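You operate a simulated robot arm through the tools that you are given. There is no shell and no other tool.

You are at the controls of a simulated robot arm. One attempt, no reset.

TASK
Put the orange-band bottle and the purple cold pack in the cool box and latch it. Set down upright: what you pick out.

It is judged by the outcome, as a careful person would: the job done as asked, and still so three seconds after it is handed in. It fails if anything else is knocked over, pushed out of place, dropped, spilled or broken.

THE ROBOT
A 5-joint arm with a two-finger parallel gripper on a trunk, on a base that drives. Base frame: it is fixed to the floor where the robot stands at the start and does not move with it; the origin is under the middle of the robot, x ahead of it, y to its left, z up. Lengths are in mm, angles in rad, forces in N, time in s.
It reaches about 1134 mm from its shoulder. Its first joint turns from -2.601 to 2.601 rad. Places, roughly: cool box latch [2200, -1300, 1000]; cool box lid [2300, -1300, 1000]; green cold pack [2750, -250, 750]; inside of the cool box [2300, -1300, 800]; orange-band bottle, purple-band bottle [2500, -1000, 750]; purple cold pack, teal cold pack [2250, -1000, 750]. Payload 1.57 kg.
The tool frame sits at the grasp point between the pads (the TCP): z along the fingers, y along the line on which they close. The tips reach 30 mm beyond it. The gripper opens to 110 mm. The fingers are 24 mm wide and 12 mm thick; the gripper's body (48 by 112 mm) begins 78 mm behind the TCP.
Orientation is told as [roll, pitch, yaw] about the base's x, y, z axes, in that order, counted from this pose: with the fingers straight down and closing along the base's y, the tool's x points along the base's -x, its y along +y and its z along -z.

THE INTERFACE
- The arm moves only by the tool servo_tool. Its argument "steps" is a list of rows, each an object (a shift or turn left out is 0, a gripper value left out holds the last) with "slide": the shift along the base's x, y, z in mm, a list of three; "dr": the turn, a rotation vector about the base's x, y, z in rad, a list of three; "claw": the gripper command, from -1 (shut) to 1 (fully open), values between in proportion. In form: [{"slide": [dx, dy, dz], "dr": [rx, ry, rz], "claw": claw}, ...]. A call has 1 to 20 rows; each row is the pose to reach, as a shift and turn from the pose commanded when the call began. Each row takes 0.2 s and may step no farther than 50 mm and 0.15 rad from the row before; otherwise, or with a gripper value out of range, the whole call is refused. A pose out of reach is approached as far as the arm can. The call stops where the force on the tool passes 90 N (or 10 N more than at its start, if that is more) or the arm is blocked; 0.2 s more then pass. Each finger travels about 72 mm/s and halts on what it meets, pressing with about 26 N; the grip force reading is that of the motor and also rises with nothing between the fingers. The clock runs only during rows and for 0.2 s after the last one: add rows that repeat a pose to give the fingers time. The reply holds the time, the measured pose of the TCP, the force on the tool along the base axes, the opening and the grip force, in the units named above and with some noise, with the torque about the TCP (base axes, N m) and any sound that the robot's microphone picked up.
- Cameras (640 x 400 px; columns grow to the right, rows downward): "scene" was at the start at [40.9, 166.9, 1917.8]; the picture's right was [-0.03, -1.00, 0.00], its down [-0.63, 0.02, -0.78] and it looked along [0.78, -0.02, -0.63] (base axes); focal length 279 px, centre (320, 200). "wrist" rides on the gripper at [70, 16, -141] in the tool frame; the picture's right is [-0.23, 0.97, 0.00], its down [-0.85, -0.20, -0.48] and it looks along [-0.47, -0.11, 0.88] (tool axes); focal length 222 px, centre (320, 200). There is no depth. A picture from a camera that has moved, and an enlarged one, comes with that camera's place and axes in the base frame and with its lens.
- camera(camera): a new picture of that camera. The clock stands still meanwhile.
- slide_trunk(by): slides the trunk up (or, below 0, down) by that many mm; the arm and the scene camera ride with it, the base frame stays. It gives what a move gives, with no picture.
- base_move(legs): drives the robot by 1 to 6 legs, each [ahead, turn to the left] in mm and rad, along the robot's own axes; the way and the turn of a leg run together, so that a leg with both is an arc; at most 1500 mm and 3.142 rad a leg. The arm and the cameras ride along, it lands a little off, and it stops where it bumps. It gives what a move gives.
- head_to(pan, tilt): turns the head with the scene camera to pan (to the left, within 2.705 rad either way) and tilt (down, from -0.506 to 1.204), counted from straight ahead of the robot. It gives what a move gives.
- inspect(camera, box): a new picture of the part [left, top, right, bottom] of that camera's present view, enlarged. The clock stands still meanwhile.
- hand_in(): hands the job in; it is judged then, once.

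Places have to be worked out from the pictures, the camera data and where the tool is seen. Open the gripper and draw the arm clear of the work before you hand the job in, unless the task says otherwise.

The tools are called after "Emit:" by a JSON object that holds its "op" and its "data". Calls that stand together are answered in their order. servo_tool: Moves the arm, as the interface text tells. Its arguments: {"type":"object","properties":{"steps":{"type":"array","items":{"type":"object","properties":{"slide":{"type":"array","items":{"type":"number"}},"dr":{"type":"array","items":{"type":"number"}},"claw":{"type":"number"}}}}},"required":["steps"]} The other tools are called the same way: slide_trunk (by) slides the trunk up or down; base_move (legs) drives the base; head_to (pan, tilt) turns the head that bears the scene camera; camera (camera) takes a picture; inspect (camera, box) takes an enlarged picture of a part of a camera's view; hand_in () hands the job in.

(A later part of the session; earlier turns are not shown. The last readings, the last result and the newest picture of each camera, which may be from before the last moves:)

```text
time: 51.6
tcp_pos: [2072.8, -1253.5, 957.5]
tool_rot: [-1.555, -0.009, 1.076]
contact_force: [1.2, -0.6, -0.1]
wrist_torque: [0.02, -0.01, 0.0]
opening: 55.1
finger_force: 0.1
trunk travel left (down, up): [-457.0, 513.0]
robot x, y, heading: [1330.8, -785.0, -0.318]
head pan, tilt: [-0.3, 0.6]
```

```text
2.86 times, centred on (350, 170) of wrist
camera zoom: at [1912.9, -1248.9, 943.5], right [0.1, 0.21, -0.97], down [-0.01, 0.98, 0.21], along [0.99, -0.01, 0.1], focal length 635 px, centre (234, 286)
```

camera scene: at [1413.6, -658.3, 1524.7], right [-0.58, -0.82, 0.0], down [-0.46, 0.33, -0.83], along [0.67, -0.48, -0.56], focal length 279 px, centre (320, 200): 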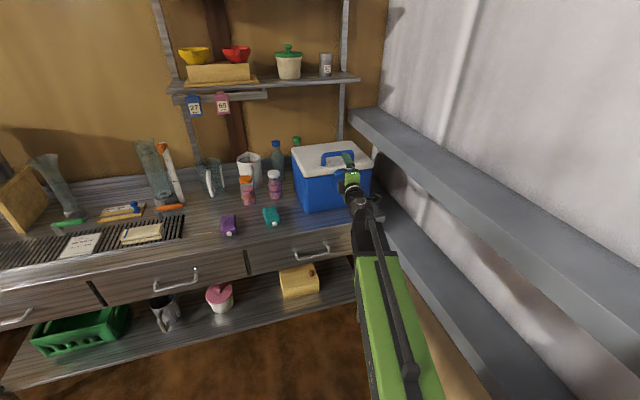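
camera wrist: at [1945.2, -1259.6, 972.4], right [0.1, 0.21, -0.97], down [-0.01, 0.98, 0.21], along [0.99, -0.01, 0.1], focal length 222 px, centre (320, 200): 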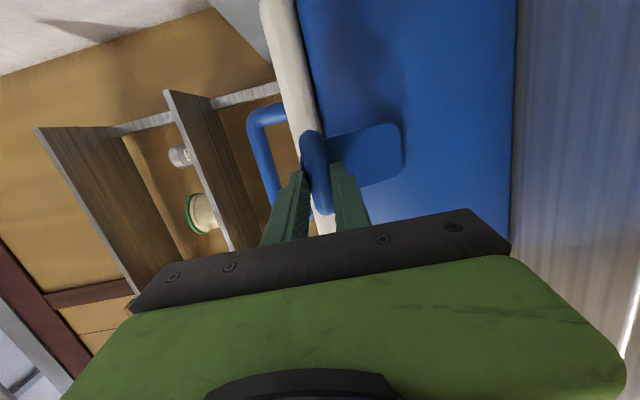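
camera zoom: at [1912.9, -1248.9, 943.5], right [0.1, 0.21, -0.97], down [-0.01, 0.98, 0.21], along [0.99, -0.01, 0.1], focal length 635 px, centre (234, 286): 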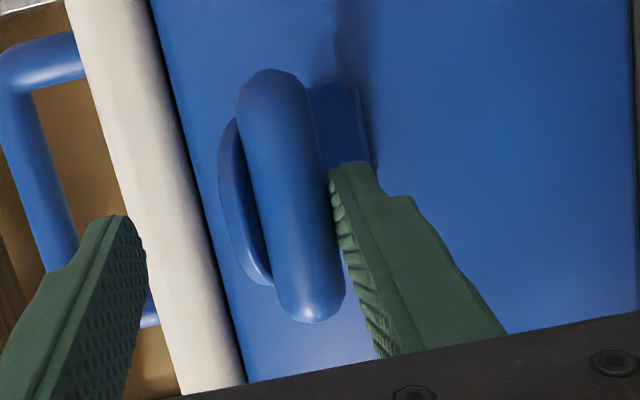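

The flap dropped further and rests on the lower finger, so it is free-swinging. I back the base off 80 mm to clear it and look at it.

Emit:
{"op": "base_move", "data": {"legs": [[-80, 0]]}}

Emit:
{"op": "camera", "data": {"camera": "wrist"}}

Emit:
{"op": "inspect", "data": {"camera": "scene", "box": [260, 110, 420, 230]}}

```text
time: 52.7
tcp_pos: [1994.9, -1229.2, 958.1]
tool_rot: [-1.554, -0.009, 1.078]
contact_force: [0.0, -0.1, 0.3]
wrist_torque: [-0.04, -0.01, -0.03]
opening: 54.9
finger_force: 0.0
trunk travel left (down, up): [-457.0, 513.0]
robot x, y, heading: [1252.3, -758.7, -0.318]
head pan, tilt: [-0.3, 0.6]
```

```text
taken
camera wrist: at [1837.4, -1223.9, 943.3], right [0.1, 0.21, -0.97], down [-0.01, 0.98, 0.21], along [1.0, -0.01, 0.1], focal length 222 px, centre (320, 200)
```

wrist: 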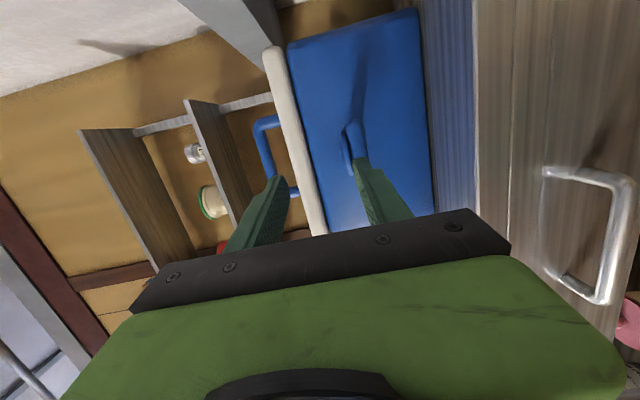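

```text
3.33 times, centred on (340, 170) of scene
camera zoom: at [1337.9, -633.6, 1456.8], right [-0.58, -0.82, 0.0], down [-0.46, 0.33, -0.82], along [0.67, -0.48, -0.57], focal length 931 px, centre (253, 300)
```

zoom: 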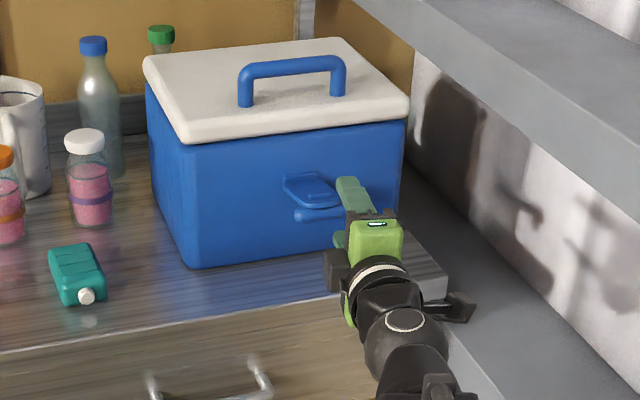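

The latch flap now hangs open horizontally. For the lid I plan to pinch its front edge left of the handle (about L ≈ 110 mm left of centre) with a level tool, raise it slightly, then slide the lower finger under it. First I raise the trunk and drive forward for reach.

Emit:
{"op": "slide_trunk", "data": {"by": 85}}

Emit:
{"op": "base_move", "data": {"legs": [[140, 0]]}}

Emit:
{"op": "camera", "data": {"camera": "wrist"}}

Emit:
{"op": "camera", "data": {"camera": "scene"}}

```text
time: 53.9
tcp_pos: [1996.0, -1228.9, 1043.2]
tool_rot: [-1.554, -0.009, 1.076]
contact_force: [0.3, 0.4, -0.5]
wrist_torque: [0.01, 0.01, 0.01]
opening: 55.1
finger_force: 0.2
trunk travel left (down, up): [-542.0, 428.0]
robot x, y, heading: [1251.9, -755.2, -0.318]
head pan, tilt: [-0.3, 0.6]
```

```text
time: 55.2
tcp_pos: [2131.1, -1279.1, 1043.3]
tool_rot: [-1.556, -0.009, 1.071]
contact_force: [0.9, 0.1, 1.0]
wrist_torque: [0.0, 0.02, 0.02]
opening: 54.8
finger_force: 0.0
trunk travel left (down, up): [-542.0, 428.0]
robot x, y, heading: [1394.5, -806.0, -0.319]
head pan, tilt: [-0.3, 0.6]
```

```text
taken
camera wrist: at [1973.6, -1272.8, 1028.5], right [0.1, 0.21, -0.97], down [-0.01, 0.98, 0.21], along [0.99, -0.01, 0.1], focal length 222 px, centre (320, 200)
```

wrist: 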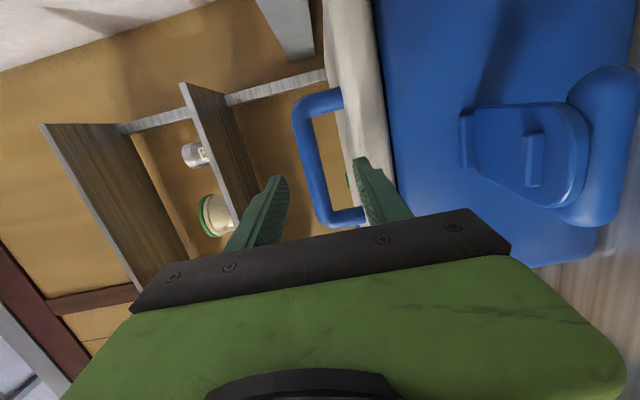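

```text
taken
camera scene: at [1476.8, -679.2, 1541.8], right [-0.58, -0.81, 0.0], down [-0.46, 0.33, -0.83], along [0.67, -0.48, -0.56], focal length 279 px, centre (320, 200)
```

scene: 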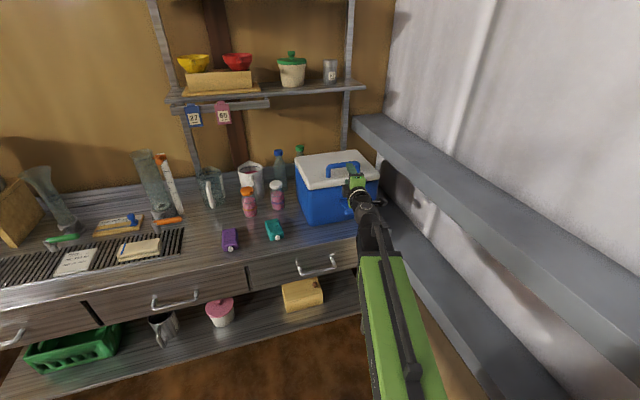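

Emit:
{"op": "servo_tool", "data": {"steps": [{"slide": [11, 34.9, 0], "dr": [0, 0, 0.042], "claw": 0}, {"slide": [22.4, 69.8, 0], "dr": [0, 0, 0.084], "claw": 0}, {"slide": [33.6, 104.8, 0], "dr": [0, 0, 0.127], "claw": 0}, {"slide": [33.6, 104.8, 0], "dr": [0, 0, 0.127], "claw": 0}]}}

Emit:
{"op": "camera", "data": {"camera": "wrist"}}

Emit:
{"op": "inspect", "data": {"camera": "scene", "box": [270, 130, 410, 240]}}

```text
time: 56.2
tcp_pos: [2165.6, -1174.7, 1043.2]
tool_rot: [-1.554, -0.009, 1.201]
contact_force: [0.3, 1.2, -0.3]
wrist_torque: [-0.02, -0.01, 0.0]
opening: 55.2
finger_force: 0.0
trunk travel left (down, up): [-542.0, 428.0]
robot x, y, heading: [1393.9, -803.1, -0.316]
head pan, tilt: [-0.3, 0.6]
```

```text
taken
camera wrist: at [2007.3, -1188.6, 1028.3], right [0.07, 0.23, -0.97], down [-0.13, 0.97, 0.21], along [0.99, 0.11, 0.1], focal length 222 px, centre (320, 200)
```

wrist: 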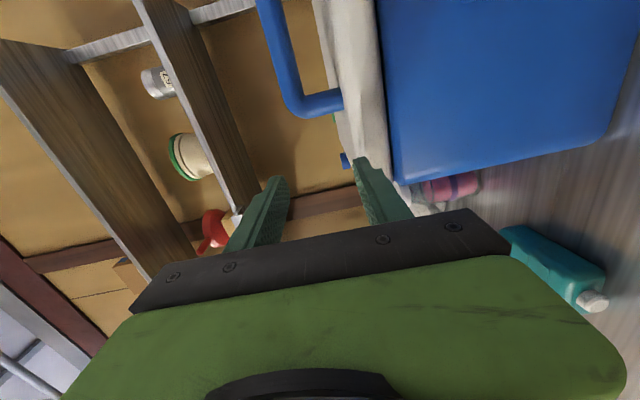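

```text
3.64 times, centred on (340, 185) of scene
camera zoom: at [1476.9, -679.0, 1541.7], right [-0.58, -0.81, 0.0], down [-0.46, 0.33, -0.83], along [0.67, -0.48, -0.56], focal length 1015 px, centre (247, 254)
```

zoom: 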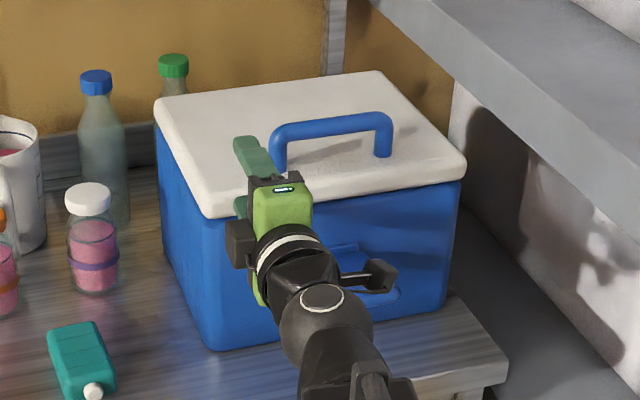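

TCP is at L ≈ -458, left of the handle, 20 mm in front of the lid. I lower to mid-lid height (z ≈ 997) and look.

Emit:
{"op": "slide_trunk", "data": {"by": -46}}

Emit:
{"op": "camera", "data": {"camera": "wrist"}}

Emit:
{"op": "inspect", "data": {"camera": "wrist", "box": [220, 90, 420, 230]}}

```text
time: 57.1
tcp_pos: [2165.7, -1175.2, 997.1]
tool_rot: [-1.555, -0.008, 1.199]
contact_force: [0.3, 0.2, -0.7]
wrist_torque: [-0.02, 0.02, 0.0]
opening: 55.0
finger_force: 0.0
trunk travel left (down, up): [-496.0, 474.0]
robot x, y, heading: [1395.7, -803.7, -0.32]
head pan, tilt: [-0.3, 0.6]
```

```text
taken
camera wrist: at [2007.1, -1189.0, 982.3], right [0.07, 0.23, -0.97], down [-0.13, 0.97, 0.21], along [0.99, 0.11, 0.1], focal length 222 px, centre (320, 200)
```

wrist: 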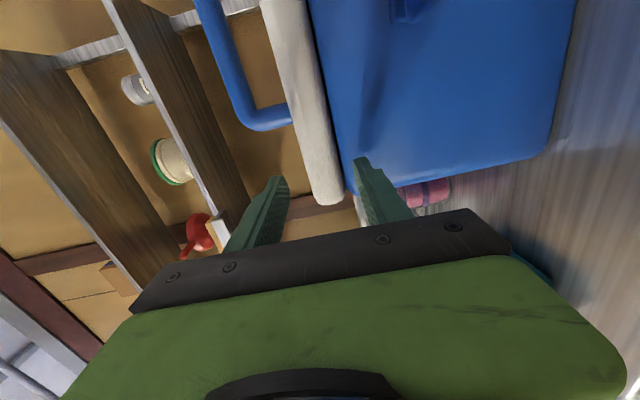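

```text
2.86 times, centred on (320, 160) of wrist
camera zoom: at [2007.1, -1189.0, 982.3], right [0.07, 0.23, -0.97], down [-0.13, 0.97, 0.21], along [0.99, 0.11, 0.1], focal length 635 px, centre (320, 314)
```

zoom: 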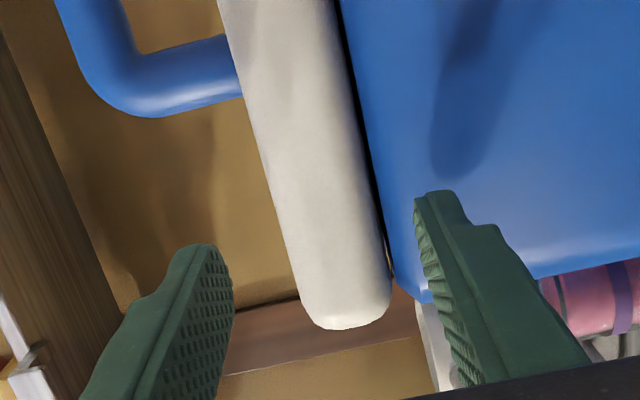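

The lid's front edge (z ≈ 979–1011) lies centred between the fingers. I advance slowly until the lower fingertip nears the body front under the lid.

Emit:
{"op": "servo_tool", "data": {"steps": [{"slide": [9.5, -3.1, 0]}, {"slide": [17.1, -5.5, 0]}, {"slide": [21, -6.7, 0]}]}}

Emit:
{"op": "inspect", "data": {"camera": "wrist", "box": [220, 90, 420, 230]}}

```text
time: 58.0
tcp_pos: [2176.2, -1178.0, 999.9]
tool_rot: [-1.559, -0.007, 1.199]
contact_force: [-52.3, 20.4, -8.1]
wrist_torque: [0.84, 2.0, 0.65]
opening: 62.7
finger_force: 4.5
trunk travel left (down, up): [-496.0, 474.0]
robot x, y, heading: [1393.3, -805.0, -0.317]
head pan, tilt: [-0.3, 0.6]
stopped in row 3: the force on the tool passed its limit at 94 N (the readings are from after the stop); the commanded pose is now the measured one
```

```text
2.86 times, centred on (320, 160) of wrist
camera zoom: at [2019.2, -1192.6, 985.5], right [0.07, 0.22, -0.97], down [-0.13, 0.97, 0.21], along [0.99, 0.11, 0.1], focal length 635 px, centre (320, 314)
```

zoom: 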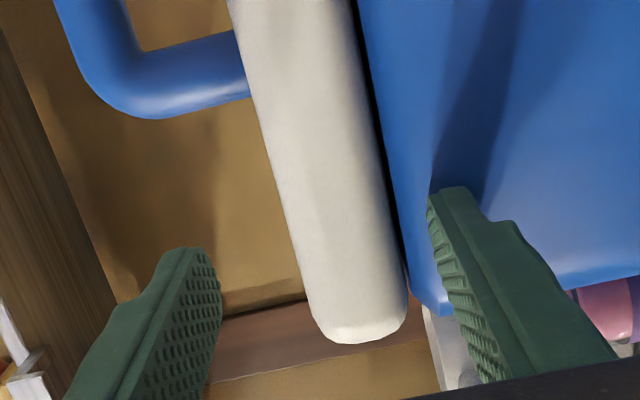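

The lower fingertip met the body front at once (peak 94 N), so there is almost no lid overhang to use. I back off and check whether the box shifted; then I will use the handle with a downward tool instead.

Emit:
{"op": "base_move", "data": {"legs": [[-70, 0]]}}

Emit:
{"op": "slide_trunk", "data": {"by": 300}}

Emit:
{"op": "camera", "data": {"camera": "scene"}}

Emit:
{"op": "inspect", "data": {"camera": "scene", "box": [240, 150, 420, 290]}}

```text
time: 59.0
tcp_pos: [2116.3, -1159.8, 996.3]
tool_rot: [-1.554, -0.007, 1.197]
contact_force: [0.6, 0.1, 0.3]
wrist_torque: [-0.03, -0.02, 0.0]
opening: 54.8
finger_force: 0.2
trunk travel left (down, up): [-496.0, 474.0]
robot x, y, heading: [1325.2, -783.3, -0.322]
head pan, tilt: [-0.3, 0.6]
```

```text
time: 62.0
tcp_pos: [2115.1, -1159.6, 1296.6]
tool_rot: [-1.553, -0.008, 1.197]
contact_force: [0.2, -0.5, -0.4]
wrist_torque: [-0.01, -0.01, -0.01]
opening: 55.0
finger_force: 0.0
trunk travel left (down, up): [-796.0, 174.0]
robot x, y, heading: [1323.5, -781.6, -0.32]
head pan, tilt: [-0.3, 0.6]
```

```text
taken
camera scene: at [1409.9, -657.1, 1795.7], right [-0.58, -0.81, 0.0], down [-0.46, 0.33, -0.83], along [0.67, -0.48, -0.56], focal length 279 px, centre (320, 200)
```

scene: 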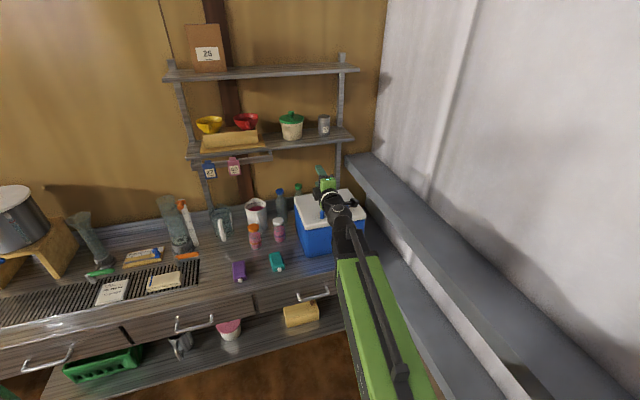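

```text
2.86 times, centred on (330, 220) of scene
camera zoom: at [1409.9, -657.1, 1795.7], right [-0.58, -0.81, 0.0], down [-0.46, 0.33, -0.83], along [0.67, -0.48, -0.56], focal length 798 px, centre (291, 143)
```

zoom: 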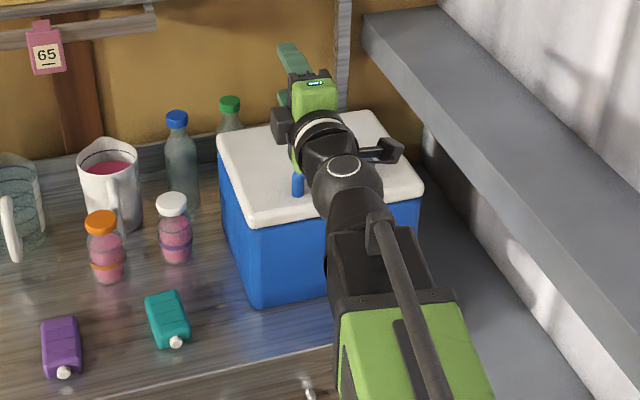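

The box has not visibly moved. I swing the tool back to straight down about the wrist, well in front of and above the box.

Emit:
{"op": "servo_tool", "data": {"steps": [{"slide": [-2.8, 1.1, -33.5], "dr": [0.0522, 0.1329, 0]}, {"slide": [-10, 3.9, -66.2], "dr": [0.1043, 0.2659, 0]}, {"slide": [-21.4, 8.4, -97.4], "dr": [0.1565, 0.3988, 0]}, {"slide": [-37, 14.5, -126.6], "dr": [0.2087, 0.5317, 0]}, {"slide": [-56.1, 22, -153.2], "dr": [0.2608, 0.6647, 0]}, {"slide": [-78.7, 30.9, -176.5], "dr": [0.313, 0.7976, 0]}, {"slide": [-104, 40.8, -196.1], "dr": [0.3652, 0.9305, 0]}, {"slide": [-131.7, 51.7, -211.7], "dr": [0.4173, 1.0635, 0]}, {"slide": [-161.2, 63.3, -222.9], "dr": [0.4695, 1.1964, 0]}, {"slide": [-191.9, 75.3, -229.4], "dr": [0.5216, 1.3293, 0]}, {"slide": [-219.2, 86, -231.3], "dr": [0.5672, 1.4456, 0]}]}}

Emit:
{"op": "camera", "data": {"camera": "wrist"}}

```text
time: 64.4
tcp_pos: [1896.2, -1071.6, 1061.9]
tool_rot: [0.003, 0.0, 1.188]
contact_force: [0.8, 0.4, 0.4]
wrist_torque: [0.0, 0.01, -0.01]
opening: 55.0
finger_force: 0.1
out of reach, approached as far as the arm can: row 11
trunk travel left (down, up): [-796.0, 174.0]
robot x, y, heading: [1324.2, -784.6, -0.316]
head pan, tilt: [-0.3, 0.6]
```

```text
taken
camera wrist: at [1854.3, -1131.3, 1204.2], right [-0.82, 0.57, 0.0], down [0.5, 0.72, 0.48], along [0.27, 0.39, -0.88], focal length 222 px, centre (320, 200)
```

wrist: 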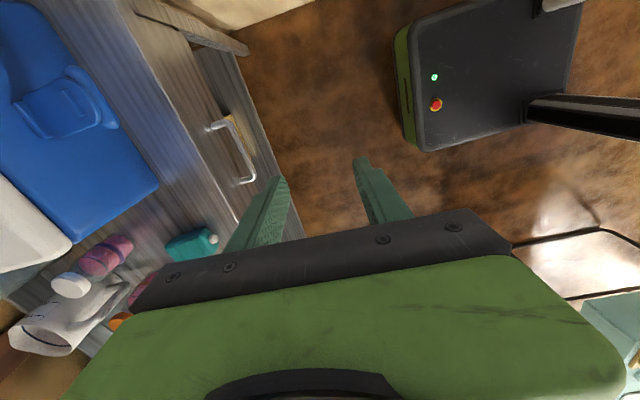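

The wrist view also shows my base: its front is about 360 mm ahead of its centre, so I can safely drive 320 mm closer. I raise the tool a bit first.

Emit:
{"op": "slide_trunk", "data": {"by": 60}}

Emit:
{"op": "base_move", "data": {"legs": [[320, 0]]}}

Emit:
{"op": "camera", "data": {"camera": "wrist"}}

Emit:
{"op": "camera", "data": {"camera": "scene"}}

```text
time: 65.4
tcp_pos: [1896.2, -1072.1, 1123.3]
tool_rot: [0.0, 0.0, 1.188]
contact_force: [-0.9, 0.1, 0.3]
wrist_torque: [0.04, -0.01, 0.04]
opening: 55.1
finger_force: 0.0
trunk travel left (down, up): [-856.0, 114.0]
robot x, y, heading: [1328.9, -781.5, -0.325]
head pan, tilt: [-0.3, 0.6]
```

```text
time: 67.6
tcp_pos: [2197.7, -1172.8, 1122.2]
tool_rot: [0.0, -0.001, 1.188]
contact_force: [1.3, -0.2, 0.3]
wrist_torque: [0.03, 0.04, -0.01]
opening: 55.0
finger_force: 0.1
trunk travel left (down, up): [-856.0, 114.0]
robot x, y, heading: [1629.1, -881.3, -0.314]
head pan, tilt: [-0.3, 0.6]
```

```text
taken
camera wrist: at [2156.7, -1231.7, 1263.6], right [-0.82, 0.57, 0.0], down [0.5, 0.72, 0.48], along [0.28, 0.39, -0.88], focal length 222 px, centre (320, 200)
```

wrist: 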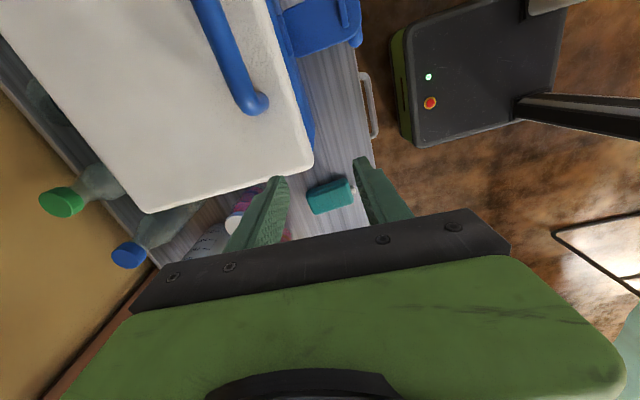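

```text
taken
camera scene: at [1713.0, -757.2, 1855.7], right [-0.58, -0.81, 0.0], down [-0.46, 0.33, -0.82], along [0.67, -0.48, -0.57], focal length 279 px, centre (320, 200)
```

scene: 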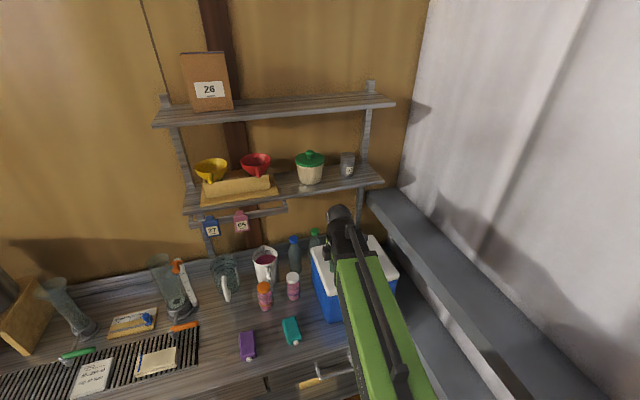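

Emit:
{"op": "inspect", "data": {"camera": "wrist", "box": [140, 0, 380, 180]}}

```text
2.22 times, centred on (260, 90) of wrist
camera zoom: at [2156.7, -1231.7, 1263.6], right [-0.82, 0.57, 0.0], down [0.5, 0.72, 0.48], along [0.28, 0.39, -0.88], focal length 494 px, centre (453, 444)
```

zoom: 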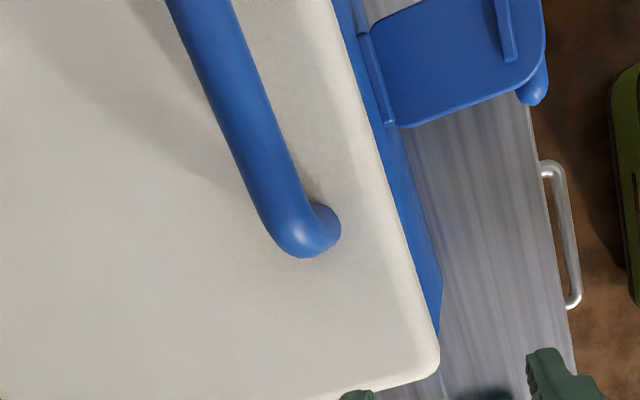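

The bar triangulates to N ≈ 2495.5 (centre about (2204,-1302), z ≈ 1051). I move over it, align the closing direction across the bar, then descend.

Emit:
{"op": "servo_tool", "data": {"steps": [{"slide": [1.9, -43.2, 0], "dr": [0, 0, 0.02]}, {"slide": [3.7, -86.3, 0], "dr": [0, 0, 0.045]}, {"slide": [5.6, -129.5, 0], "dr": [0, 0, 0.065]}, {"slide": [5.6, -129.5, 0], "dr": [0, 0, 0.065]}]}}

Emit:
{"op": "camera", "data": {"camera": "wrist"}}

```text
time: 68.6
tcp_pos: [2200.9, -1303.4, 1123.0]
tool_rot: [-0.003, -0.001, 1.253]
contact_force: [0.7, -0.1, -0.2]
wrist_torque: [-0.01, -0.01, 0.0]
opening: 55.0
finger_force: 0.1
trunk travel left (down, up): [-856.0, 114.0]
robot x, y, heading: [1629.1, -881.2, -0.319]
head pan, tilt: [-0.3, 0.6]
```

```text
taken
camera wrist: at [2163.6, -1365.2, 1264.4], right [-0.85, 0.52, 0.0], down [0.46, 0.75, 0.48], along [0.25, 0.41, -0.88], focal length 222 px, centre (320, 200)
```

wrist: 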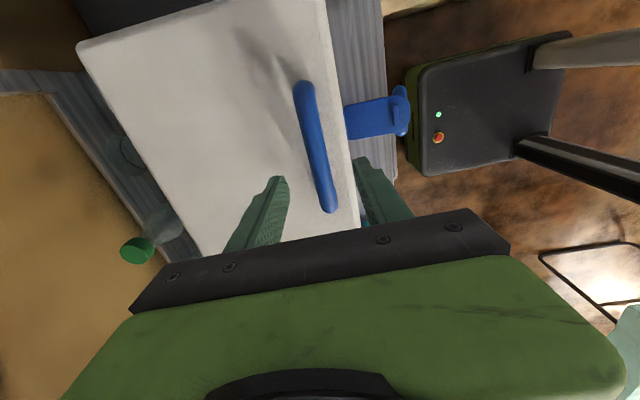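

The bar lies exactly under the TCP line between the fingers. I descend 67 mm to z ≈ 1056.

Emit:
{"op": "slide_trunk", "data": {"by": -67}}

Emit:
{"op": "camera", "data": {"camera": "wrist"}}

```text
time: 69.6
tcp_pos: [2203.0, -1303.7, 1055.0]
tool_rot: [-0.002, 0.0, 1.253]
contact_force: [0.3, 0.1, 0.7]
wrist_torque: [0.02, 0.04, 0.03]
opening: 55.0
finger_force: 0.0
trunk travel left (down, up): [-789.0, 181.0]
robot x, y, heading: [1627.6, -888.9, -0.319]
head pan, tilt: [-0.3, 0.6]
```

```text
taken
camera wrist: at [2163.8, -1365.2, 1197.2], right [-0.85, 0.52, 0.0], down [0.46, 0.75, 0.48], along [0.25, 0.41, -0.88], focal length 222 px, centre (320, 200)
```

wrist: 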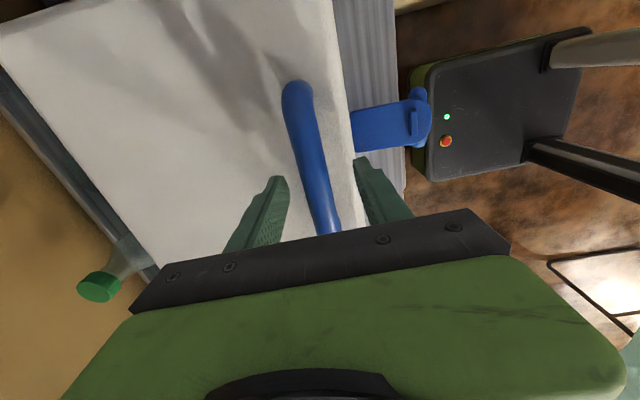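

No contact and the bar is between the fingers; I close on it.

Emit:
{"op": "servo_tool", "data": {"steps": [{"slide": [0, 0, 0], "claw": -0.6}, {"slide": [0, 0, 0], "claw": -1}, {"slide": [0, 0, 0], "claw": -1}, {"slide": [0, 0, 0], "claw": -1}]}}

Emit:
{"op": "camera", "data": {"camera": "wrist"}}

```text
time: 70.6
tcp_pos: [2204.6, -1304.0, 1056.6]
tool_rot: [-0.002, 0.0, 1.253]
contact_force: [12.3, -5.6, 10.6]
wrist_torque: [0.03, -0.12, -0.63]
opening: 19.7
finger_force: 33.7
trunk travel left (down, up): [-789.0, 181.0]
robot x, y, heading: [1627.6, -883.3, -0.325]
head pan, tilt: [-0.3, 0.6]
```

```text
taken
camera wrist: at [2164.7, -1365.5, 1197.0], right [-0.85, 0.52, 0.0], down [0.46, 0.75, 0.48], along [0.25, 0.41, -0.88], focal length 222 px, centre (320, 200)
```

wrist: 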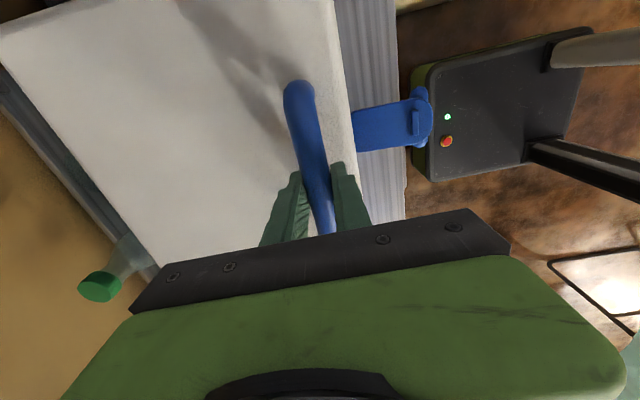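

The bar is gripped (≈19.7 mm). I raise the trunk 12 mm to see whether the lid lifts freely.

Emit:
{"op": "slide_trunk", "data": {"by": 12}}

Emit:
{"op": "servo_tool", "data": {"steps": [{"slide": [3.6, -1.2, 0], "claw": -1}]}}

Emit:
{"op": "camera", "data": {"camera": "wrist"}}

```text
time: 71.2
tcp_pos: [2205.2, -1305.2, 1066.0]
tool_rot: [-0.002, -0.001, 1.252]
contact_force: [24.1, -8.4, -11.8]
wrist_torque: [-0.14, -0.14, -0.54]
opening: 19.2
finger_force: 33.4
trunk travel left (down, up): [-801.0, 169.0]
robot x, y, heading: [1628.1, -884.7, -0.32]
head pan, tilt: [-0.3, 0.6]
```

```text
time: 71.6
tcp_pos: [2206.3, -1304.3, 1066.4]
tool_rot: [0.001, 0.0, 1.253]
contact_force: [15.8, -1.5, -9.5]
wrist_torque: [-0.11, 0.04, -0.57]
opening: 19.5
finger_force: 34.1
trunk travel left (down, up): [-801.0, 169.0]
robot x, y, heading: [1627.3, -881.6, -0.322]
head pan, tilt: [-0.3, 0.6]
```

```text
taken
camera wrist: at [2168.7, -1367.0, 1207.8], right [-0.85, 0.52, 0.0], down [0.46, 0.75, 0.48], along [0.25, 0.41, -0.88], focal length 222 px, centre (320, 200)
```

wrist: 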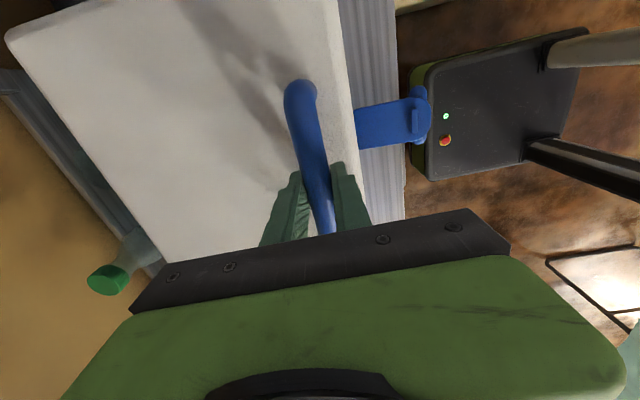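

The lid lifts (about 10 N). I continue in alternating small trunk and arm steps following the hinge arc.

Emit:
{"op": "slide_trunk", "data": {"by": 12}}

Emit:
{"op": "servo_tool", "data": {"steps": [{"slide": [5.2, -1.7, 0], "claw": -1}]}}

Emit:
{"op": "slide_trunk", "data": {"by": 12}}

Emit:
{"op": "servo_tool", "data": {"steps": [{"slide": [5.7, -1.8, 0], "claw": -1}]}}

Emit:
{"op": "camera", "data": {"camera": "wrist"}}

```text
time: 72.2
tcp_pos: [2210.1, -1306.7, 1075.9]
tool_rot: [0.0, 0.0, 1.252]
contact_force: [29.8, -7.2, -16.0]
wrist_torque: [0.24, -0.25, -0.57]
opening: 19.6
finger_force: 33.6
trunk travel left (down, up): [-813.0, 157.0]
robot x, y, heading: [1625.2, -882.5, -0.317]
head pan, tilt: [-0.3, 0.6]
```

```text
time: 72.6
tcp_pos: [2211.0, -1305.8, 1079.1]
tool_rot: [0.002, -0.001, 1.254]
contact_force: [12.4, 2.9, -8.0]
wrist_torque: [0.1, -0.09, -0.6]
opening: 19.9
finger_force: 33.8
trunk travel left (down, up): [-813.0, 157.0]
robot x, y, heading: [1628.4, -884.3, -0.317]
head pan, tilt: [-0.3, 0.6]
```

```text
time: 73.2
tcp_pos: [2216.3, -1307.6, 1088.7]
tool_rot: [-0.001, 0.0, 1.252]
contact_force: [30.5, -3.2, -17.5]
wrist_torque: [-0.07, -0.14, -0.55]
opening: 19.6
finger_force: 33.6
trunk travel left (down, up): [-825.0, 145.0]
robot x, y, heading: [1626.5, -880.8, -0.317]
head pan, tilt: [-0.3, 0.6]
```

```text
time: 73.6
tcp_pos: [2215.9, -1308.5, 1090.7]
tool_rot: [0.004, 0.0, 1.253]
contact_force: [10.4, 4.5, -8.5]
wrist_torque: [-0.03, 0.01, -0.58]
opening: 19.6
finger_force: 33.7
trunk travel left (down, up): [-825.0, 145.0]
robot x, y, heading: [1625.2, -881.2, -0.319]
head pan, tilt: [-0.3, 0.6]
```

```text
taken
camera wrist: at [2178.8, -1370.3, 1232.5], right [-0.85, 0.52, 0.0], down [0.46, 0.75, 0.48], along [0.25, 0.41, -0.88], focal length 222 px, centre (320, 200)
```

wrist: 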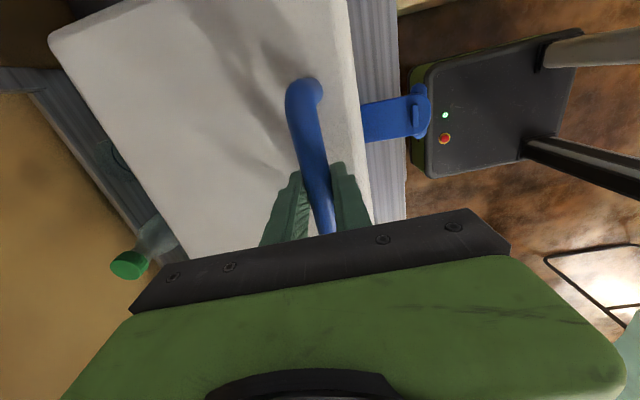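

It follows well. I test whether the lid holds itself by friction: lower 4 mm and read the force.

Emit:
{"op": "slide_trunk", "data": {"by": -4}}

```text
time: 74.2
tcp_pos: [2214.6, -1308.1, 1088.2]
tool_rot: [0.002, -0.001, 1.251]
contact_force: [-1.0, 7.8, -2.1]
wrist_torque: [0.25, 0.19, -0.58]
opening: 20.0
finger_force: 33.5
trunk travel left (down, up): [-821.0, 149.0]
robot x, y, heading: [1628.4, -884.8, -0.317]
head pan, tilt: [-0.3, 0.6]
```

Emit:
{"op": "slide_trunk", "data": {"by": -6}}

Emit:
{"op": "servo_tool", "data": {"steps": [{"slide": [0, 0, 0], "claw": -1}, {"slide": [0, 0, 0], "claw": -1}]}}

```text
time: 74.7
tcp_pos: [2213.6, -1306.2, 1082.9]
tool_rot: [0.0, -0.001, 1.254]
contact_force: [-15.9, 12.9, 4.7]
wrist_torque: [0.18, 0.31, -0.63]
opening: 19.5
finger_force: 34.1
trunk travel left (down, up): [-815.0, 155.0]
robot x, y, heading: [1626.7, -885.8, -0.32]
head pan, tilt: [-0.3, 0.6]
```

```text
time: 75.3
tcp_pos: [2213.1, -1306.6, 1083.7]
tool_rot: [-0.002, 0.001, 1.255]
contact_force: [-18.9, 11.0, 6.3]
wrist_torque: [-0.23, 0.31, -0.59]
opening: 19.6
finger_force: 33.9
trunk travel left (down, up): [-815.0, 155.0]
robot x, y, heading: [1625.4, -881.7, -0.32]
head pan, tilt: [-0.3, 0.6]
```

The tangential load is a steady ~3.7 N both ways: the lid has weight but no holding friction, so I must carry it past vertical. I continue with the arm leading each trunk step slightly.

Emit:
{"op": "servo_tool", "data": {"steps": [{"slide": [2.9, -0.9, 0], "claw": -1}]}}

Emit:
{"op": "slide_trunk", "data": {"by": 12}}

Emit:
{"op": "servo_tool", "data": {"steps": [{"slide": [6.2, -2, 0], "claw": -1}]}}

Emit:
{"op": "slide_trunk", "data": {"by": 12}}

Emit:
{"op": "servo_tool", "data": {"steps": [{"slide": [7.1, -2.3, 0], "claw": -1}]}}

Emit:
{"op": "slide_trunk", "data": {"by": 12}}

Emit:
{"op": "camera", "data": {"camera": "wrist"}}

```text
time: 75.7
tcp_pos: [2212.8, -1308.6, 1083.9]
tool_rot: [-0.001, 0.0, 1.252]
contact_force: [-30.7, 8.2, 12.4]
wrist_torque: [-0.07, 0.34, -0.54]
opening: 19.7
finger_force: 33.7
trunk travel left (down, up): [-815.0, 155.0]
robot x, y, heading: [1626.8, -886.3, -0.319]
head pan, tilt: [-0.3, 0.6]
```

```text
time: 76.3
tcp_pos: [2218.4, -1309.5, 1095.1]
tool_rot: [-0.005, 0.0, 1.253]
contact_force: [-12.1, -0.8, 3.5]
wrist_torque: [-0.36, 0.01, -0.59]
opening: 19.9
finger_force: 33.4
trunk travel left (down, up): [-827.0, 143.0]
robot x, y, heading: [1632.0, -883.0, -0.32]
head pan, tilt: [-0.3, 0.6]
```

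```text
time: 76.7
tcp_pos: [2219.9, -1309.2, 1098.0]
tool_rot: [0.0, 0.001, 1.251]
contact_force: [-32.9, 3.4, 15.6]
wrist_torque: [-0.07, 0.26, -0.44]
opening: 19.8
finger_force: 33.5
trunk travel left (down, up): [-827.0, 143.0]
robot x, y, heading: [1630.9, -883.9, -0.323]
head pan, tilt: [-0.3, 0.6]
```

```text
time: 77.3
tcp_pos: [2224.9, -1310.2, 1107.0]
tool_rot: [-0.004, 0.0, 1.254]
contact_force: [-12.9, -6.3, 3.9]
wrist_torque: [-0.16, -0.08, -0.56]
opening: 19.9
finger_force: 33.7
trunk travel left (down, up): [-839.0, 131.0]
robot x, y, heading: [1627.0, -878.2, -0.315]
head pan, tilt: [-0.3, 0.6]
```

```text
time: 77.7
tcp_pos: [2226.1, -1311.9, 1108.8]
tool_rot: [-0.001, -0.001, 1.251]
contact_force: [-34.7, 1.3, 17.3]
wrist_torque: [-0.05, 0.32, -0.43]
opening: 19.9
finger_force: 33.7
trunk travel left (down, up): [-839.0, 131.0]
robot x, y, heading: [1629.7, -877.7, -0.319]
head pan, tilt: [-0.3, 0.6]
```

```text
time: 78.3
tcp_pos: [2231.7, -1311.7, 1118.1]
tool_rot: [-0.005, 0.002, 1.253]
contact_force: [-10.0, -6.7, 3.9]
wrist_torque: [-0.31, -0.07, -0.54]
opening: 19.6
finger_force: 33.4
trunk travel left (down, up): [-851.0, 119.0]
robot x, y, heading: [1627.8, -879.9, -0.319]
head pan, tilt: [-0.3, 0.6]
```

```text
taken
camera wrist: at [2193.2, -1375.0, 1259.6], right [-0.85, 0.52, 0.0], down [0.45, 0.75, 0.48], along [0.25, 0.41, -0.88], focal length 222 px, centre (320, 200)
```

wrist: 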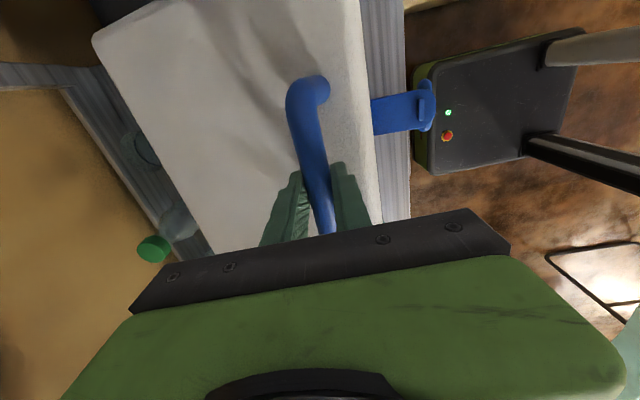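

Emit:
{"op": "servo_tool", "data": {"steps": [{"slide": [8.1, -2.6, 0], "claw": -1}]}}

Emit:
{"op": "slide_trunk", "data": {"by": 11}}

Emit:
{"op": "servo_tool", "data": {"steps": [{"slide": [9.5, -3.1, 0], "claw": -1}]}}

Emit:
{"op": "slide_trunk", "data": {"by": 11}}

Emit:
{"op": "servo_tool", "data": {"steps": [{"slide": [10.5, -3.4, 0], "claw": -1}]}}

Emit:
{"op": "slide_trunk", "data": {"by": 11}}

Emit:
{"op": "camera", "data": {"camera": "wrist"}}

Emit:
{"op": "camera", "data": {"camera": "scene"}}

```text
time: 78.7
tcp_pos: [2233.7, -1314.1, 1121.7]
tool_rot: [0.0, 0.001, 1.251]
contact_force: [-34.3, 1.3, 20.6]
wrist_torque: [0.07, 0.24, -0.48]
opening: 19.8
finger_force: 33.3
trunk travel left (down, up): [-851.0, 119.0]
robot x, y, heading: [1626.9, -882.7, -0.316]
head pan, tilt: [-0.3, 0.6]
```

```text
time: 79.3
tcp_pos: [2240.5, -1316.7, 1129.9]
tool_rot: [-0.006, 0.0, 1.253]
contact_force: [-10.7, -7.6, 4.9]
wrist_torque: [-0.32, -0.01, -0.54]
opening: 19.7
finger_force: 32.9
trunk travel left (down, up): [-862.0, 108.0]
robot x, y, heading: [1626.9, -881.0, -0.317]
head pan, tilt: [-0.3, 0.6]
```

```text
time: 79.7
tcp_pos: [2242.6, -1317.2, 1133.8]
tool_rot: [-0.001, 0.0, 1.252]
contact_force: [-36.8, 4.0, 26.8]
wrist_torque: [0.08, 0.38, -0.43]
opening: 19.7
finger_force: 33.5
trunk travel left (down, up): [-862.0, 108.0]
robot x, y, heading: [1629.3, -880.9, -0.32]
head pan, tilt: [-0.3, 0.6]
```

```text
time: 80.3
tcp_pos: [2250.3, -1318.8, 1140.3]
tool_rot: [-0.004, 0.0, 1.254]
contact_force: [-11.7, -4.3, 6.8]
wrist_torque: [-0.19, -0.04, -0.59]
opening: 19.6
finger_force: 33.6
trunk travel left (down, up): [-873.0, 97.0]
robot x, y, heading: [1628.2, -884.1, -0.327]
head pan, tilt: [-0.3, 0.6]
```

```text
time: 80.7
tcp_pos: [2252.6, -1319.8, 1143.3]
tool_rot: [-0.003, 0.0, 1.253]
contact_force: [-33.3, 2.5, 26.4]
wrist_torque: [0.08, 0.28, -0.46]
opening: 19.7
finger_force: 33.6
trunk travel left (down, up): [-873.0, 97.0]
robot x, y, heading: [1627.9, -881.4, -0.315]
head pan, tilt: [-0.3, 0.6]
```

```text
time: 81.3
tcp_pos: [2260.9, -1322.0, 1151.5]
tool_rot: [-0.005, 0.0, 1.252]
contact_force: [-6.4, -7.0, 3.2]
wrist_torque: [-0.33, -0.09, -0.6]
opening: 19.6
finger_force: 33.8
trunk travel left (down, up): [-884.0, 86.0]
robot x, y, heading: [1627.9, -884.0, -0.32]
head pan, tilt: [-0.3, 0.6]
```

```text
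taken
camera wrist: at [2221.9, -1384.4, 1292.3], right [-0.85, 0.52, 0.0], down [0.45, 0.75, 0.48], along [0.25, 0.41, -0.88], focal length 222 px, centre (320, 200)
```

wrist: 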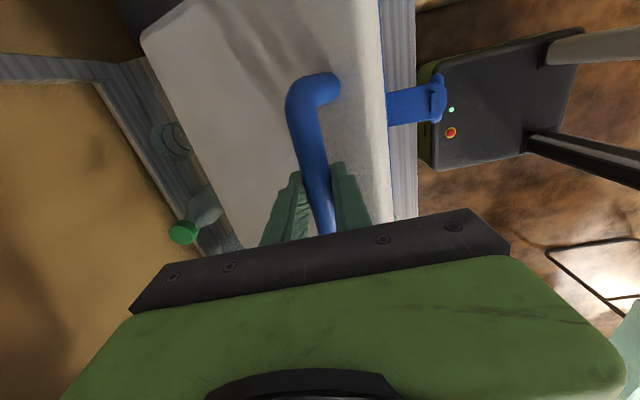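

```text
taken
camera scene: at [1709.7, -757.4, 1883.7], right [-0.58, -0.81, 0.0], down [-0.46, 0.33, -0.83], along [0.67, -0.48, -0.56], focal length 279 px, centre (320, 200)
```

scene: 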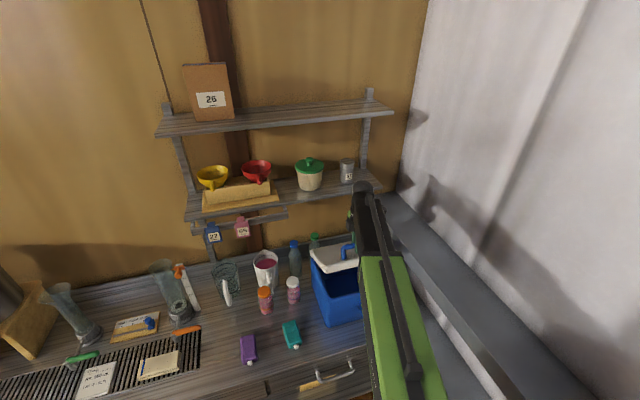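

Emit:
{"op": "inspect", "data": {"camera": "scene", "box": [270, 180, 410, 340]}}

Emit:
{"op": "inspect", "data": {"camera": "wrist", "box": [100, 0, 460, 250]}}

```text
2.50 times, centred on (340, 260) of scene
camera zoom: at [1709.7, -757.4, 1883.7], right [-0.58, -0.81, 0.0], down [-0.46, 0.33, -0.83], along [0.67, -0.48, -0.56], focal length 698 px, centre (270, 50)
```

zoom: 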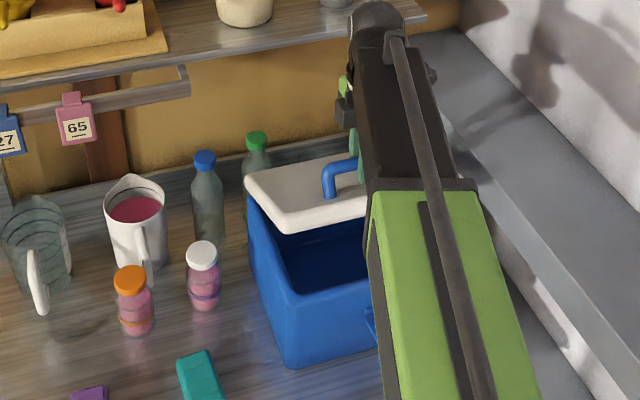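

```text
1.60 times, centred on (280, 125) of wrist
camera zoom: at [2221.9, -1384.4, 1292.3], right [-0.85, 0.52, 0.0], down [0.45, 0.75, 0.48], along [0.25, 0.41, -0.88], focal length 355 px, centre (384, 320)
```

zoom: 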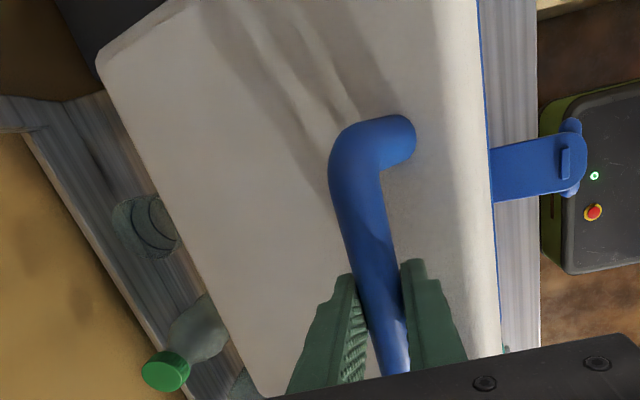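

The lid is near 35° and the inside shows empty. Path fit gives the hinge at N ≈ 2671, z ≈ 1014 with handle radius ≈ 178 mm. I take two more combined steps upward before finishing the arc by tilting the wrist.

Emit:
{"op": "servo_tool", "data": {"steps": [{"slide": [9.5, -3, 0], "claw": -1}]}}

Emit:
{"op": "slide_trunk", "data": {"by": 8}}

Emit:
{"op": "servo_tool", "data": {"steps": [{"slide": [10, -3.2, 0], "claw": -1}]}}

Emit:
{"op": "slide_trunk", "data": {"by": 8}}

Emit:
{"op": "servo_tool", "data": {"steps": [{"slide": [10, -3.2, 0], "claw": -1}]}}

Emit:
{"op": "slide_trunk", "data": {"by": 7}}

```text
time: 81.7
tcp_pos: [2263.7, -1322.8, 1154.5]
tool_rot: [-0.002, 0.0, 1.253]
contact_force: [-24.0, -0.6, 21.7]
wrist_torque: [0.29, 0.06, -0.52]
opening: 19.5
finger_force: 33.8
trunk travel left (down, up): [-884.0, 86.0]
robot x, y, heading: [1627.0, -881.2, -0.319]
head pan, tilt: [-0.3, 0.6]
```

```text
time: 82.2
tcp_pos: [2269.7, -1325.9, 1159.4]
tool_rot: [-0.007, -0.001, 1.254]
contact_force: [-4.9, -6.0, 1.0]
wrist_torque: [-0.32, -0.11, -0.59]
opening: 19.7
finger_force: 33.3
trunk travel left (down, up): [-892.0, 78.0]
robot x, y, heading: [1629.1, -881.0, -0.319]
head pan, tilt: [-0.3, 0.6]
```

```text
time: 82.6
tcp_pos: [2274.3, -1326.8, 1161.9]
tool_rot: [-0.001, -0.001, 1.254]
contact_force: [-27.3, -3.7, 25.0]
wrist_torque: [0.12, 0.12, -0.46]
opening: 19.6
finger_force: 33.4
trunk travel left (down, up): [-892.0, 78.0]
robot x, y, heading: [1628.9, -881.8, -0.319]
head pan, tilt: [-0.3, 0.6]
```

```text
time: 83.2
tcp_pos: [2279.8, -1327.9, 1166.5]
tool_rot: [-0.007, -0.001, 1.252]
contact_force: [-7.5, -10.8, 3.6]
wrist_torque: [-0.44, -0.09, -0.55]
opening: 19.8
finger_force: 33.9
trunk travel left (down, up): [-900.0, 70.0]
robot x, y, heading: [1627.9, -882.3, -0.321]
head pan, tilt: [-0.3, 0.6]
```

```text
time: 83.6
tcp_pos: [2283.6, -1329.5, 1169.5]
tool_rot: [-0.001, -0.001, 1.252]
contact_force: [-22.6, -4.7, 24.0]
wrist_torque: [0.07, 0.12, -0.56]
opening: 19.7
finger_force: 33.4
trunk travel left (down, up): [-900.0, 70.0]
robot x, y, heading: [1630.4, -880.5, -0.317]
head pan, tilt: [-0.3, 0.6]
```

```text
time: 84.2
tcp_pos: [2289.4, -1332.8, 1173.2]
tool_rot: [-0.004, -0.003, 1.251]
contact_force: [-5.8, -9.6, 1.7]
wrist_torque: [-0.31, -0.12, -0.58]
opening: 19.3
finger_force: 33.7
trunk travel left (down, up): [-907.0, 63.0]
robot x, y, heading: [1628.1, -878.5, -0.318]
head pan, tilt: [-0.3, 0.6]
```

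The wall shelf (bottom ≈ z 1270, front edge N ≈ 2700) would block the gripper if I carry the handle past vertical. Better: lower the lid again, then lift it by its front lip with closed level fingers and push it over from inside. I reverse the arc first.

Emit:
{"op": "servo_tool", "data": {"steps": [{"slide": [-9.5, 3, 0], "claw": -1}]}}

Emit:
{"op": "slide_trunk", "data": {"by": -7}}

Emit:
{"op": "servo_tool", "data": {"steps": [{"slide": [-9, 2.9, 0], "claw": -1}]}}

Emit:
{"op": "slide_trunk", "data": {"by": -8}}

Emit:
{"op": "servo_tool", "data": {"steps": [{"slide": [-9, 2.9, 0], "claw": -1}]}}

Emit:
{"op": "slide_trunk", "data": {"by": -8}}

Emit:
{"op": "servo_tool", "data": {"steps": [{"slide": [-8, 2.6, 0], "claw": -1}]}}

Emit:
{"op": "slide_trunk", "data": {"by": -8}}

```text
time: 84.6
tcp_pos: [2283.4, -1329.5, 1170.2]
tool_rot: [-0.002, -0.002, 1.253]
contact_force: [10.5, -11.2, -21.3]
wrist_torque: [-0.37, 0.04, -0.71]
opening: 19.8
finger_force: 33.7
trunk travel left (down, up): [-907.0, 63.0]
robot x, y, heading: [1628.4, -883.8, -0.316]
head pan, tilt: [-0.3, 0.6]
```

```text
time: 85.1
tcp_pos: [2279.7, -1328.2, 1166.3]
tool_rot: [0.001, -0.001, 1.253]
contact_force: [-4.8, -5.5, -0.6]
wrist_torque: [0.51, 0.08, -0.59]
opening: 19.7
finger_force: 33.7
trunk travel left (down, up): [-900.0, 70.0]
robot x, y, heading: [1630.7, -882.4, -0.325]
head pan, tilt: [-0.3, 0.6]
```

```text
time: 85.5
tcp_pos: [2276.0, -1327.1, 1165.2]
tool_rot: [-0.003, -0.002, 1.254]
contact_force: [10.2, -8.6, -18.6]
wrist_torque: [-0.03, -0.07, -0.67]
opening: 19.8
finger_force: 33.3
trunk travel left (down, up): [-900.0, 70.0]
robot x, y, heading: [1627.6, -880.9, -0.32]
head pan, tilt: [-0.3, 0.6]
```

```text
time: 86.1
tcp_pos: [2269.4, -1325.4, 1159.7]
tool_rot: [0.002, 0.0, 1.253]
contact_force: [-8.4, -0.7, 4.9]
wrist_torque: [0.36, 0.12, -0.59]
opening: 20.1
finger_force: 34.0
trunk travel left (down, up): [-892.0, 78.0]
robot x, y, heading: [1627.1, -883.3, -0.321]
head pan, tilt: [-0.3, 0.6]
```

```text
time: 86.5
tcp_pos: [2266.7, -1324.9, 1155.8]
tool_rot: [-0.002, 0.001, 1.253]
contact_force: [11.8, -6.9, -18.1]
wrist_torque: [-0.25, 0.0, -0.7]
opening: 20.0
finger_force: 33.6
trunk travel left (down, up): [-892.0, 78.0]
robot x, y, heading: [1628.7, -882.6, -0.323]
head pan, tilt: [-0.3, 0.6]
```

```text
time: 87.1
tcp_pos: [2260.7, -1321.5, 1151.7]
tool_rot: [0.001, 0.001, 1.253]
contact_force: [-5.8, -2.4, 0.3]
wrist_torque: [0.27, 0.21, -0.55]
opening: 19.7
finger_force: 33.9
trunk travel left (down, up): [-884.0, 86.0]
robot x, y, heading: [1629.1, -882.7, -0.317]
head pan, tilt: [-0.3, 0.6]
```

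```text
time: 87.5
tcp_pos: [2258.1, -1319.9, 1149.3]
tool_rot: [-0.003, -0.001, 1.253]
contact_force: [12.2, -3.7, -16.0]
wrist_torque: [-0.3, 0.04, -0.68]
opening: 19.7
finger_force: 33.8
trunk travel left (down, up): [-884.0, 86.0]
robot x, y, heading: [1625.2, -877.5, -0.314]
head pan, tilt: [-0.3, 0.6]
```

```text
time: 88.0
tcp_pos: [2252.8, -1318.5, 1143.2]
tool_rot: [0.002, 0.0, 1.254]
contact_force: [-5.1, 3.1, 0.9]
wrist_torque: [0.43, 0.09, -0.56]
opening: 19.6
finger_force: 33.2
trunk travel left (down, up): [-876.0, 94.0]
robot x, y, heading: [1631.1, -881.6, -0.316]
head pan, tilt: [-0.3, 0.6]
```

Emit:
{"op": "servo_tool", "data": {"steps": [{"slide": [-10.5, 3.4, 0], "claw": -1}]}}

Emit:
{"op": "slide_trunk", "data": {"by": -12}}

Emit:
{"op": "servo_tool", "data": {"steps": [{"slide": [-9.5, 3.1, 0], "claw": -1}]}}

Emit:
{"op": "slide_trunk", "data": {"by": -13}}

Emit:
{"op": "servo_tool", "data": {"steps": [{"slide": [-8.5, 2.7, 0], "claw": -1}]}}

Emit:
{"op": "slide_trunk", "data": {"by": -14}}

Emit:
{"op": "servo_tool", "data": {"steps": [{"slide": [-7, 2.2, 0], "claw": -1}]}}

Emit:
{"op": "slide_trunk", "data": {"by": -14}}

```text
time: 88.4
tcp_pos: [2249.9, -1317.4, 1139.7]
tool_rot: [-0.001, 0.0, 1.253]
contact_force: [17.1, -6.6, -19.4]
wrist_torque: [0.0, -0.08, -0.67]
opening: 19.8
finger_force: 33.6
trunk travel left (down, up): [-876.0, 94.0]
robot x, y, heading: [1630.2, -882.4, -0.317]
head pan, tilt: [-0.3, 0.6]
```

```text
time: 89.0
tcp_pos: [2242.6, -1315.7, 1131.5]
tool_rot: [0.001, 0.0, 1.253]
contact_force: [-9.1, 0.5, 1.4]
wrist_torque: [0.2, 0.26, -0.54]
opening: 19.6
finger_force: 33.9
trunk travel left (down, up): [-864.0, 106.0]
robot x, y, heading: [1628.6, -878.6, -0.321]
head pan, tilt: [-0.3, 0.6]
```

```text
time: 89.4
tcp_pos: [2240.3, -1315.0, 1128.3]
tool_rot: [-0.003, 0.0, 1.253]
contact_force: [14.6, -3.3, -16.3]
wrist_torque: [-0.53, 0.14, -0.67]
opening: 19.8
finger_force: 33.5
trunk travel left (down, up): [-864.0, 106.0]
robot x, y, heading: [1629.5, -881.9, -0.318]
head pan, tilt: [-0.3, 0.6]
```

```text
time: 90.0
tcp_pos: [2234.4, -1313.6, 1119.7]
tool_rot: [0.003, 0.0, 1.254]
contact_force: [-10.5, 6.2, 3.7]
wrist_torque: [0.37, 0.22, -0.59]
opening: 19.2
finger_force: 33.3
trunk travel left (down, up): [-851.0, 119.0]
robot x, y, heading: [1629.1, -884.2, -0.321]
head pan, tilt: [-0.3, 0.6]
```

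```text
time: 90.5
tcp_pos: [2230.9, -1311.6, 1116.1]
tool_rot: [-0.003, -0.002, 1.252]
contact_force: [15.5, 0.7, -11.9]
wrist_torque: [-0.2, 0.04, -0.66]
opening: 20.0
finger_force: 33.8
trunk travel left (down, up): [-851.0, 119.0]
robot x, y, heading: [1628.8, -884.1, -0.319]
head pan, tilt: [-0.3, 0.6]
```

```text
time: 91.1
tcp_pos: [2223.8, -1310.4, 1105.0]
tool_rot: [0.001, -0.001, 1.252]
contact_force: [-10.5, 11.3, 3.5]
wrist_torque: [0.39, 0.19, -0.61]
opening: 19.8
finger_force: 33.4
trunk travel left (down, up): [-837.0, 133.0]
robot x, y, heading: [1626.9, -882.8, -0.323]
head pan, tilt: [-0.3, 0.6]
```

```text
time: 91.5
tcp_pos: [2223.3, -1309.3, 1102.8]
tool_rot: [-0.003, 0.001, 1.254]
contact_force: [10.3, 2.2, -6.7]
wrist_torque: [0.01, -0.11, -0.68]
opening: 19.9
finger_force: 33.8
trunk travel left (down, up): [-837.0, 133.0]
robot x, y, heading: [1630.5, -885.4, -0.321]
head pan, tilt: [-0.3, 0.6]
```

```text
time: 92.1
tcp_pos: [2216.5, -1306.6, 1091.7]
tool_rot: [-0.002, 0.0, 1.255]
contact_force: [-14.1, 13.7, 5.7]
wrist_torque: [0.25, 0.29, -0.65]
opening: 19.8
finger_force: 33.3
trunk travel left (down, up): [-823.0, 147.0]
robot x, y, heading: [1626.9, -880.6, -0.319]
head pan, tilt: [-0.3, 0.6]
```

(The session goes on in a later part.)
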